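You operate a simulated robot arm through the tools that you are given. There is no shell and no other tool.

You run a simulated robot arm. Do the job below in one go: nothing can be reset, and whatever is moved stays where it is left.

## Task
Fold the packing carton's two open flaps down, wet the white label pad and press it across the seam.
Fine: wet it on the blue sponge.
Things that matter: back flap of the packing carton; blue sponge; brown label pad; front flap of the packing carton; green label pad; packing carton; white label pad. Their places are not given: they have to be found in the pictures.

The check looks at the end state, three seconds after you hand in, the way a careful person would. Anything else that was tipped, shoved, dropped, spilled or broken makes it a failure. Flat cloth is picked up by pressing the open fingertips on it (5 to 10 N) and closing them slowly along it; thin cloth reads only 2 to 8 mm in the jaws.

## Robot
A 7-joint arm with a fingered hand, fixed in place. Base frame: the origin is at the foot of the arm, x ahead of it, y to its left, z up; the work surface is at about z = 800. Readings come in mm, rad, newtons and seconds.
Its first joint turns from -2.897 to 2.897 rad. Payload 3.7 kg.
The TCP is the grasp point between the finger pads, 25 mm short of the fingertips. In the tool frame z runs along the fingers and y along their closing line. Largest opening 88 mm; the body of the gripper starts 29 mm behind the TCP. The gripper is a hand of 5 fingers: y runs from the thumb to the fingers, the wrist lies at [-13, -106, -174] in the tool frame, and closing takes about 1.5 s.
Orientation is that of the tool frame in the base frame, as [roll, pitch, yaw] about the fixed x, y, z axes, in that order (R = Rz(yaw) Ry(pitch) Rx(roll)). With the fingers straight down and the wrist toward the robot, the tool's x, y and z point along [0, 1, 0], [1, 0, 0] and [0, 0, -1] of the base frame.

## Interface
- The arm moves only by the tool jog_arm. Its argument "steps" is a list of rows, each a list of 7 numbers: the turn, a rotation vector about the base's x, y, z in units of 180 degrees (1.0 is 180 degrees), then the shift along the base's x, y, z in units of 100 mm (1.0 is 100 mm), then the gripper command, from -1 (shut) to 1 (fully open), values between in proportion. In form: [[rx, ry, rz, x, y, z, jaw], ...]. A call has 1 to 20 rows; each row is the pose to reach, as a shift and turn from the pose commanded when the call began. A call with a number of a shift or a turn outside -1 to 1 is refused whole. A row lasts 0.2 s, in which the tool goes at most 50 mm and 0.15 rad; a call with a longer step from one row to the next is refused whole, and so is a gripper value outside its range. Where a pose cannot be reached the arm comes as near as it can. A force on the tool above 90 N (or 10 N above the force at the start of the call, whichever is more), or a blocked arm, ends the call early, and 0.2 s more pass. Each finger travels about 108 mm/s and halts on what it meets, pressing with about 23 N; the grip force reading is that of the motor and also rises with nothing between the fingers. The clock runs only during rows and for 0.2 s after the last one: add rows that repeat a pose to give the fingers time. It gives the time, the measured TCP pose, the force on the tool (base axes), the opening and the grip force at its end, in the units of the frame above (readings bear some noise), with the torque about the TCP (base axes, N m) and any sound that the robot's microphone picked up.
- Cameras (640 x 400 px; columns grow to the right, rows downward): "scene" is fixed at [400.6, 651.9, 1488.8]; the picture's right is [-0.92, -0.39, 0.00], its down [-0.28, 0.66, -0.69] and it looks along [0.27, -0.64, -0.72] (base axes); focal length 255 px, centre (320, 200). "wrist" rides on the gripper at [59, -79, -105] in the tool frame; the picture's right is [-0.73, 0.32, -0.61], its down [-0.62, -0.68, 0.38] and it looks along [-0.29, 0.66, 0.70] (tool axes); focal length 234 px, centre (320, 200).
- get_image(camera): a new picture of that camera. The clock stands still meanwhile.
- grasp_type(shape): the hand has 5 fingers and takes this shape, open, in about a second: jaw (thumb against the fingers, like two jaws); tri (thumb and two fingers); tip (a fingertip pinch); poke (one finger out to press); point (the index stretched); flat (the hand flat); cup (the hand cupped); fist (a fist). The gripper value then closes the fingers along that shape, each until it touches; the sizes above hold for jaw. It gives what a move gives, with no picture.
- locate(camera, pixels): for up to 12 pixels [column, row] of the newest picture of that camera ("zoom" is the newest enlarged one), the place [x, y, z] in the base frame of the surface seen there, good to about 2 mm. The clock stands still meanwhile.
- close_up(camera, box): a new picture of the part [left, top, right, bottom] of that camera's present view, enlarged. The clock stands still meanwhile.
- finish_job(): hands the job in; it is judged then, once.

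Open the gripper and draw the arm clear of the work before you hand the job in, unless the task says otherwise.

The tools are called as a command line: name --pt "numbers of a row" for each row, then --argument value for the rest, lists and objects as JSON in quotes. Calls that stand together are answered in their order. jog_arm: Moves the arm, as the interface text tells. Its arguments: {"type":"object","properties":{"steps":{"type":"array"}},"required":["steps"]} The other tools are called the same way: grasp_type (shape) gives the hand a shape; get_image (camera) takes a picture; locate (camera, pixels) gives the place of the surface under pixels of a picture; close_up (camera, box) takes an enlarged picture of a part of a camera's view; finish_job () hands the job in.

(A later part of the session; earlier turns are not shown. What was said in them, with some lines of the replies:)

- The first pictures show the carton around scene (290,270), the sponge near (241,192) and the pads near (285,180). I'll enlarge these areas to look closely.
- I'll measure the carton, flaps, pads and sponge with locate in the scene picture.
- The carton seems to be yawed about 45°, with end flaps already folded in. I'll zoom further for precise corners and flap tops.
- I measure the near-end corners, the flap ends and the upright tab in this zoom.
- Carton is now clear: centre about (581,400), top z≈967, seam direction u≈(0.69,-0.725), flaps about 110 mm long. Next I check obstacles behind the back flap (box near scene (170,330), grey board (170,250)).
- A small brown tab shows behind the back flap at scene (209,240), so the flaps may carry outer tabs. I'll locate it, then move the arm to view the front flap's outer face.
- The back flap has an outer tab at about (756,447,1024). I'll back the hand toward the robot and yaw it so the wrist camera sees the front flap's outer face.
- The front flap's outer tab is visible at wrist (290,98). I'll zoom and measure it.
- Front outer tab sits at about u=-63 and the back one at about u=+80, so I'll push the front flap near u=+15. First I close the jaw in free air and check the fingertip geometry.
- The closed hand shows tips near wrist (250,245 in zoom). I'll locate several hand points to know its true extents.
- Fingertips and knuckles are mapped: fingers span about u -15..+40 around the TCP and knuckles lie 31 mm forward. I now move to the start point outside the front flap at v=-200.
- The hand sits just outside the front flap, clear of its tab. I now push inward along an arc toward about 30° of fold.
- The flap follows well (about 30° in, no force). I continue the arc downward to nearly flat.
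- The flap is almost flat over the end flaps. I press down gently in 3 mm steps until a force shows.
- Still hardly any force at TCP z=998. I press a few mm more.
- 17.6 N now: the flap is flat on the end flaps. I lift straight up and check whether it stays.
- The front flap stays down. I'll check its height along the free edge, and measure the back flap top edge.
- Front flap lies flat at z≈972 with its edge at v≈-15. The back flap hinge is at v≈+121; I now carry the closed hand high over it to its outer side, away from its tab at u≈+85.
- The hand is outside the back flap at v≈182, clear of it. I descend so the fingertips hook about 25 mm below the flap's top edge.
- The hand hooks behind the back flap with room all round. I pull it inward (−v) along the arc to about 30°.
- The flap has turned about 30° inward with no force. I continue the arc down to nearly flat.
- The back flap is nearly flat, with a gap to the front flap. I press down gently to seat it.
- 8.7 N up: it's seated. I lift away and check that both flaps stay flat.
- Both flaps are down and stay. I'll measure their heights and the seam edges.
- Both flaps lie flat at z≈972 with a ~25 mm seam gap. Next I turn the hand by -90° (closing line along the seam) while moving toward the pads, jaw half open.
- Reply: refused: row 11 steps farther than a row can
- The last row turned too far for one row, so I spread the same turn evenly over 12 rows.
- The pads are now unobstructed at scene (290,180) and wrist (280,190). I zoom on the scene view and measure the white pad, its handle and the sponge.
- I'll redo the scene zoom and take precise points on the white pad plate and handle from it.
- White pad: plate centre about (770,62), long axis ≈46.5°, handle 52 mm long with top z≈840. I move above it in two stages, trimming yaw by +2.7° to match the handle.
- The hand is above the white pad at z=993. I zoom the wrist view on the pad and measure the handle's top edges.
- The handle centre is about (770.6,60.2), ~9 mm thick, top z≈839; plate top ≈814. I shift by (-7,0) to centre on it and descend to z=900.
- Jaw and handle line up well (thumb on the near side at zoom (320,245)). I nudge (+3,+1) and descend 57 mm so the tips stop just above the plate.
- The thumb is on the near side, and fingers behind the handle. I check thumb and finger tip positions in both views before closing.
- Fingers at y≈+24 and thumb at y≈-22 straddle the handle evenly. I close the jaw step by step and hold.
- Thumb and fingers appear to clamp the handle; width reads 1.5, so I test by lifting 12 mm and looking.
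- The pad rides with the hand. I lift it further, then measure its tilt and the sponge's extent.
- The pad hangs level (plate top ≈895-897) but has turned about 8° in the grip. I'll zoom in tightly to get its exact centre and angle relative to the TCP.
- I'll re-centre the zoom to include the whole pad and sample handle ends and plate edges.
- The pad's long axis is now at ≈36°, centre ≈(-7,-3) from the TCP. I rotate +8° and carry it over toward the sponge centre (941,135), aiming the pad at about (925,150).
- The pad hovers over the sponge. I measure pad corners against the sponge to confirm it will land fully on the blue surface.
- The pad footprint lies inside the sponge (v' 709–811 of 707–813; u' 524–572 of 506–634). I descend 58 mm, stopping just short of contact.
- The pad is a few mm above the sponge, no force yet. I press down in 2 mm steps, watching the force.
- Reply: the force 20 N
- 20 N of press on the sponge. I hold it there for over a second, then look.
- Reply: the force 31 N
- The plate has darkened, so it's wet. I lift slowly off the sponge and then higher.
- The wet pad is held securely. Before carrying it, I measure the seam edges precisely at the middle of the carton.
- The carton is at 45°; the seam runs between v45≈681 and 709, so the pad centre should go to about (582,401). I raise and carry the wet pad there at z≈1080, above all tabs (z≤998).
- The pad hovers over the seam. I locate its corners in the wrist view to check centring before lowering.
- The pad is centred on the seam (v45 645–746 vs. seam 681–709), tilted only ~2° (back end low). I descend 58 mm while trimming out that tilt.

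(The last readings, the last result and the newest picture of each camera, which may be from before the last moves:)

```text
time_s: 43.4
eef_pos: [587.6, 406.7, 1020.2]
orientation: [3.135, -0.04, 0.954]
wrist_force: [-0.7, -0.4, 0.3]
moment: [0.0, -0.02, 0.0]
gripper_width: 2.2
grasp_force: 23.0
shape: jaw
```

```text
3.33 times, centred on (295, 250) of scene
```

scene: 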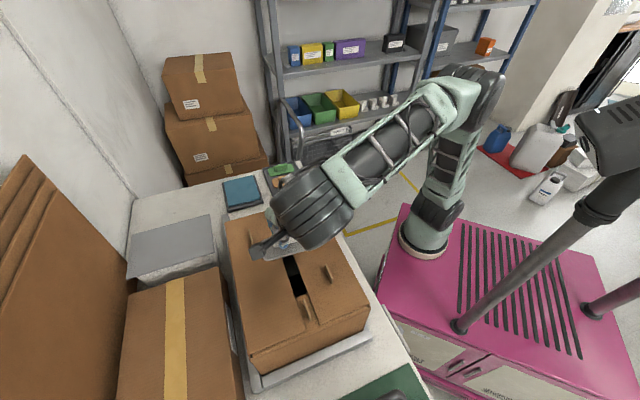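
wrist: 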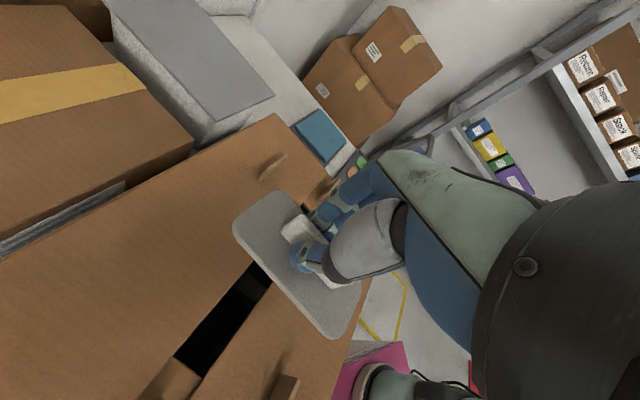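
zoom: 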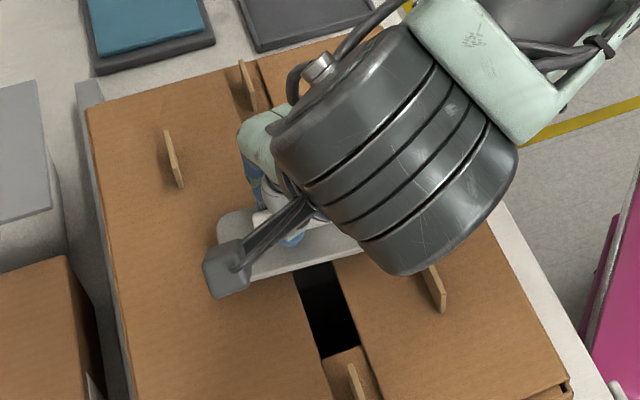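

The pad is about 8 mm above the flaps. I check its tilt once more with points on the plate in the wrist zoom.

get_image --camera "wrist"

locate --camera "wrist" --pixels '[[240, 225], [272, 197], [262, 215], [275, 265], [310, 305], [330, 328], [350, 300], [220, 280], [320, 345], [225, 200]]'

```text
taken
```

wrist: 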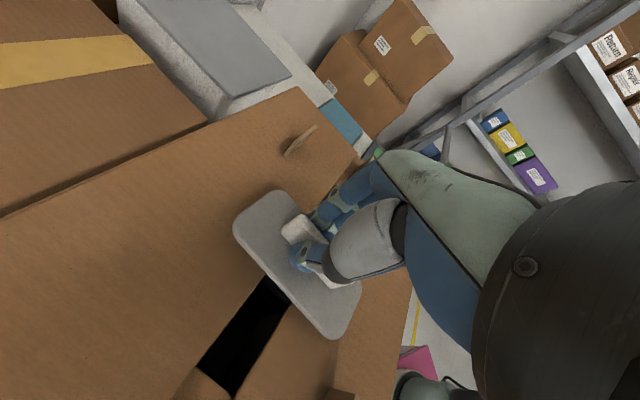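

```text
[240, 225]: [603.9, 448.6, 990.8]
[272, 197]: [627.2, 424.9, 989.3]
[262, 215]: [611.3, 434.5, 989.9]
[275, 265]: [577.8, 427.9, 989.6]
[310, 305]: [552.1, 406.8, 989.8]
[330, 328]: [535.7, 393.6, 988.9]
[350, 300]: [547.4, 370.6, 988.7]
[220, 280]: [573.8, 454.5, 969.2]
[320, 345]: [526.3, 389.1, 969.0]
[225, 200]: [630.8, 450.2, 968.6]
```

The pad is level (z 989–991) and centred. I lower the last ~10 mm in small steps, watching the force.

jog_arm --pt "0 0 0 0 0 -0.03 -1" --pt "0 0 0 0 0 -0.06 -1" --pt "0 0 0 0 0 -0.075 -1" --pt "0 0 0 0 0 -0.09 -1"

```text
time_s: 44.4
eef_pos: [587.5, 404.1, 1012.6]
orientation: [3.136, -0.041, 0.951]
wrist_force: [-0.1, 0.2, 0.1]
moment: [0.0, 0.01, -0.02]
gripper_width: 2.5
grasp_force: 23.4
shape: jaw
```

jog_arm --pt "0 0 0 0 0 -0.015 -1" --pt "0 0 0 0 0 -0.03 -1" --pt "0 0 0 0 0 -0.04 -1"

```text
time_s: 45.2
eef_pos: [586.8, 404.8, 1007.1]
orientation: [3.134, -0.041, 0.952]
wrist_force: [0.1, 0.0, 0.8]
moment: [-0.01, -0.02, 0.02]
gripper_width: 2.6
grasp_force: 22.7
shape: jaw
```

Almost touching. I continue with 1 mm steps.

jog_arm --pt "0 0 0 0 0 -0.01 -1" --pt "0 0 0 0 0 -0.02 -1" --pt "0 0 0 0 0 -0.025 -1"

```text
time_s: 46.0
eef_pos: [588.7, 404.4, 1005.3]
orientation: [3.134, -0.04, 0.952]
wrist_force: [-0.6, 1.1, 9.7]
moment: [0.0, -0.03, 0.03]
gripper_width: 2.5
grasp_force: 23.1
shape: jaw
```

9.7 N: in contact. I press about 1.5 mm further and hold so the label takes.

jog_arm --pt "0 0 0 0 0 -0.008 -1" --pt "0 0 0 0 0 -0.015 -1" --pt "0 0 0 0 0 -0.015 -1" --pt "0 0 0 0 0 -0.015 -1" --pt "0 0 0 0 0 -0.015 -1"

close_up --camera "wrist" --box '[160, 150, 400, 380]'

```text
time_s: 47.2
eef_pos: [588.6, 404.7, 1003.4]
orientation: [3.135, -0.039, 0.954]
wrist_force: [0.4, 1.1, 23.6]
moment: [0.01, -0.03, 0.02]
gripper_width: 2.9
grasp_force: 22.1
shape: jaw
```

```text
1.74 times, centred on (280, 265) of wrist
```

zoom: 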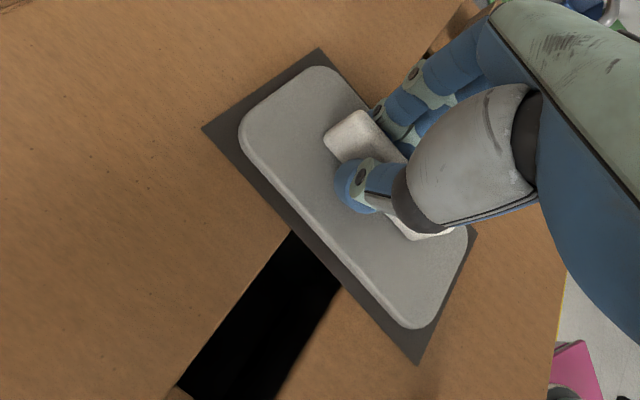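

A dark label sheet has appeared under the pad, bridging the seam, at 23.6 N. I look closer at it from both cameras before releasing.

close_up --camera "wrist" --box '[225, 170, 345, 290]'

close_up --camera "scene" --box '[255, 220, 345, 290]'

get_image --camera "wrist"

locate --camera "wrist" --pixels '[[222, 222], [280, 183], [342, 350], [370, 288], [232, 232], [290, 290], [250, 250], [335, 340], [280, 300], [200, 240]]'

```text
3.33 times, centred on (285, 230) of wrist
```

zoom: 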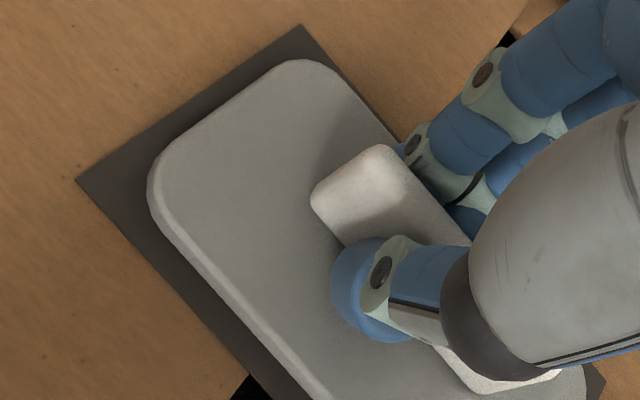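

```text
5.71 times, centred on (300, 255) of scene
```

zoom: 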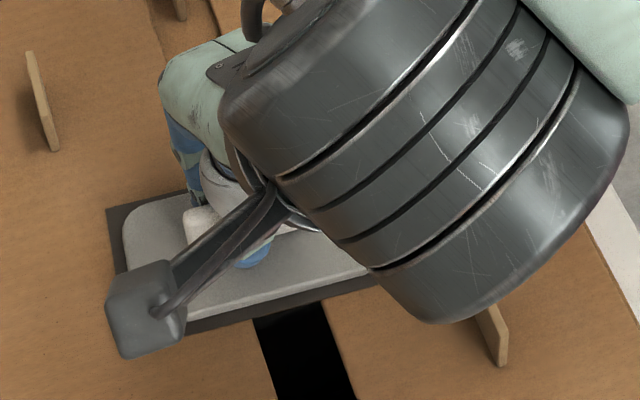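

```text
taken
```

wrist: 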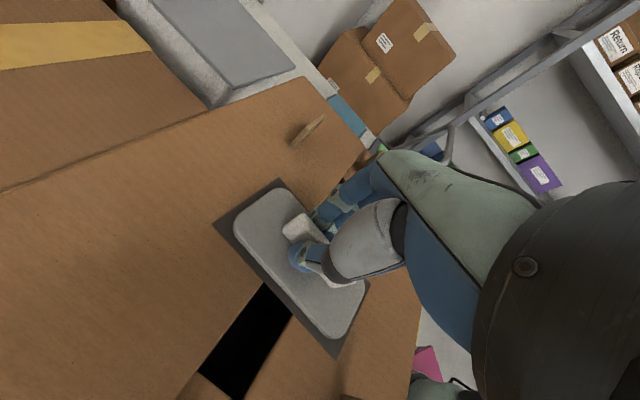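

```text
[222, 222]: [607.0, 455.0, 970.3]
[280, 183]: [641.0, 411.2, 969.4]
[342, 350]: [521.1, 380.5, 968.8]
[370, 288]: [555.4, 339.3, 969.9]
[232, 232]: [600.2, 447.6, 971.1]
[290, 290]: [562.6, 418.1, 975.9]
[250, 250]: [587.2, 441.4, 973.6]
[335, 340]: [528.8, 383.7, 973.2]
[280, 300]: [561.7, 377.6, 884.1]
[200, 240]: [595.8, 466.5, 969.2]
```

The label sheet lies across the seam (corners about (607,455), (641,411), (521,380), (555,339)), fixed to both flaps. I ease the press by 1 mm and open the fingers slowly in place.

jog_arm --pt "0 0 0 0 0 0.01 -1" --pt "0 0 0 0 0 0.015 -1" --pt "0 0 0 0 0 0.015 -0.9" --pt "0 0 0 0 0 0.015 -0.8" --pt "0 0 0 0 0 0.015 -0.65" --pt "0 0 0 0 0 0.015 -0.5" --pt "0 0 0 0 0 0.015 -0.35" --pt "0 0 0 0 0 0.015 -0.2" --pt "0 0 0 0 0 0.015 -0.1" --pt "0 0 0 0 0 0.015 0" --pt "0 0 0 0 0 0.015 0"

close_up --camera "wrist" --box '[160, 150, 400, 380]'

```text
time_s: 49.6
eef_pos: [587.8, 405.0, 1004.4]
orientation: [3.134, -0.039, 0.952]
wrist_force: [-0.1, 0.0, -0.2]
moment: [0.02, 0.02, -0.01]
gripper_width: 43.5
grasp_force: 0.1
shape: jaw
```

```text
1.74 times, centred on (280, 265) of wrist
```

zoom: 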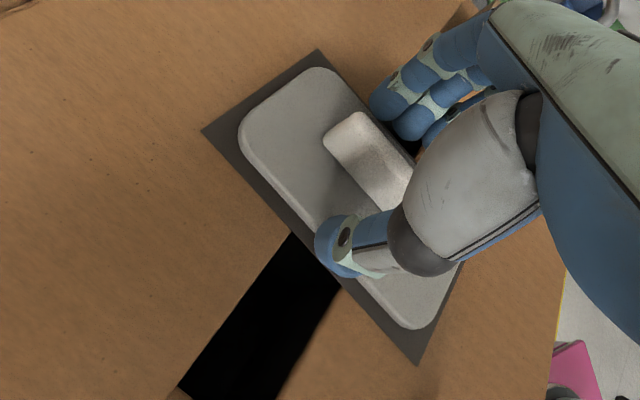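

The handle is free with no force, and the pad stays put. I raise the hand straight up.

jog_arm --pt "0 0 0 0 0 0.05 0" --pt "0 0 0 0 0 0.15 0" --pt "0 0 0 0 0 0.4 0" --pt "0 0 0 0 0 0.7 0" --pt "0 0 0 0 0 1.0 0"

jog_arm --pt "0 0 0 -0.2 -0.3 0.3 0" --pt "0 0 0 -0.4 -0.6 0.5 0" --pt "0 0 0 -0.6 -0.9 0.6 0" --pt "0 0 0 -0.7 -1.0 0.7 0"

jog_arm --pt "0 0 0 -0.2 -0.35 0 0.3" --pt "0 0 0 -0.4 -0.65 0 0.6" --pt "0 0 0 -0.6 -0.95 0 1" --pt "0 0 0 -0.7 -1.0 0 1"

get_image --camera "scene"

close_up --camera "scene" --box '[210, 180, 380, 340]'

```text
time_s: 50.8
eef_pos: [586.8, 405.4, 1104.8]
orientation: [3.133, -0.039, 0.953]
wrist_force: [-0.1, -0.4, 0.2]
moment: [-0.02, 0.01, 0.02]
gripper_width: 43.7
grasp_force: 0.0
shape: jaw
```

```text
time_s: 51.8
eef_pos: [518.6, 306.8, 1173.1]
orientation: [3.134, -0.038, 0.954]
wrist_force: [0.3, -0.3, 0.2]
moment: [0.0, 0.01, 0.02]
gripper_width: 43.8
grasp_force: 0.0
shape: jaw
```

```text
time_s: 52.8
eef_pos: [446.2, 204.8, 1176.5]
orientation: [3.134, -0.038, 0.955]
wrist_force: [-0.1, 0.4, 0.9]
moment: [0.01, -0.03, -0.01]
gripper_width: 88.0
grasp_force: 0.0
shape: jaw
```

```text
taken
```

scene: 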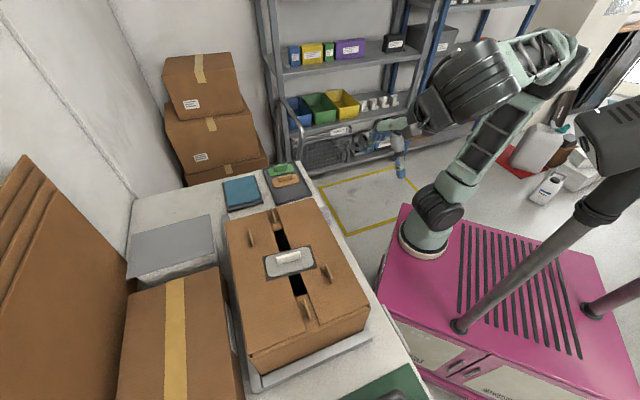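

```text
2.50 times, centred on (295, 260) of scene
```

zoom: 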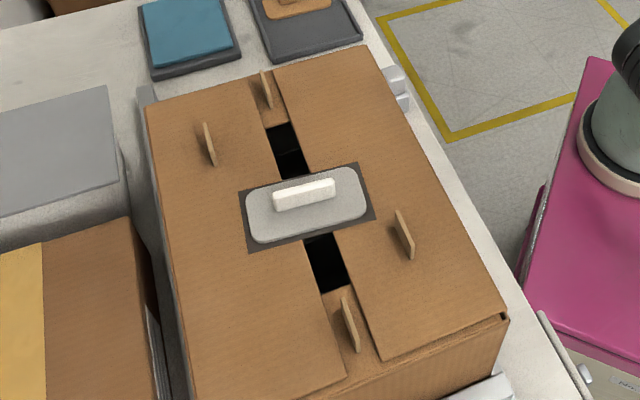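

The pad and label sit squarely across the seam, with both flaps down. I verify flap heights and that the sponge and other pads are unmoved.

locate --camera "zoom" --pixels '[[245, 250], [370, 220], [300, 270], [335, 230], [350, 350], [340, 375], [250, 190], [360, 165], [262, 240], [362, 215], [280, 100], [200, 250]]'

close_up --camera "scene" --box '[215, 150, 325, 220]'

locate --camera "scene" --pixels '[[241, 192], [286, 181], [283, 169], [250, 300], [330, 250], [240, 240], [335, 300]]'

```text
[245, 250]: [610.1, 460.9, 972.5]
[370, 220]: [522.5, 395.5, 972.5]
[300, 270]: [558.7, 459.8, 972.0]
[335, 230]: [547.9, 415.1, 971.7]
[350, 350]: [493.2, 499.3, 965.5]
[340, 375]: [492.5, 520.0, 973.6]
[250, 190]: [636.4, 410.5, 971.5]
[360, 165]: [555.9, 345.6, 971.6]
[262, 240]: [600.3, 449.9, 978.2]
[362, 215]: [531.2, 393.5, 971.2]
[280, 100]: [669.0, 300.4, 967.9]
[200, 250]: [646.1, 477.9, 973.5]
```

```text
5.71 times, centred on (270, 185) of scene
```

zoom: 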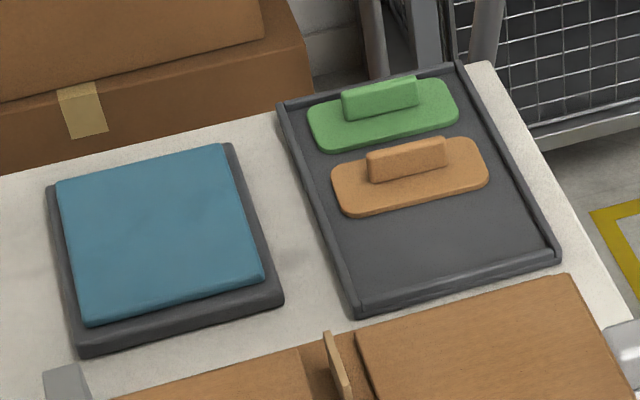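

```text
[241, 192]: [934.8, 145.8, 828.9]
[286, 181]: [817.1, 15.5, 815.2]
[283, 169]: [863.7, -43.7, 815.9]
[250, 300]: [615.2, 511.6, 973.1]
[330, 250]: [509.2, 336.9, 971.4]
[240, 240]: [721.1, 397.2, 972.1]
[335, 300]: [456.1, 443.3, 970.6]
```

Flaps are flat at z≈972, the label and pad bridge the seam, the sponge and the brown and green pads have not moved, and the arm is clear with the gripper open. I hand the job in.

finish_job

```text
The job is handed in.
```

The carton is closed. Both flaps are folded flat, and the white pad, wetted on the blue sponge, is pressed across the seam.

- **Flaps:** after pressing, the front and back flaps measure flat at z ≈ 972 mm, and they stayed down when I let go.
- **Label:** the pad's plate darkened on the sponge. When I pressed it onto the seam at about 24 N, a dark label sheet appeared under it, bridging both flaps.
- **Pad left in place:** I released the pad and left it sitting on the label, because the task didn't ask for it to go back in the tray.
- **Everything else:** the blue sponge and the brown and green pads measure where they were at the start. The gripper is open and the arm is drawn clear of the carton.
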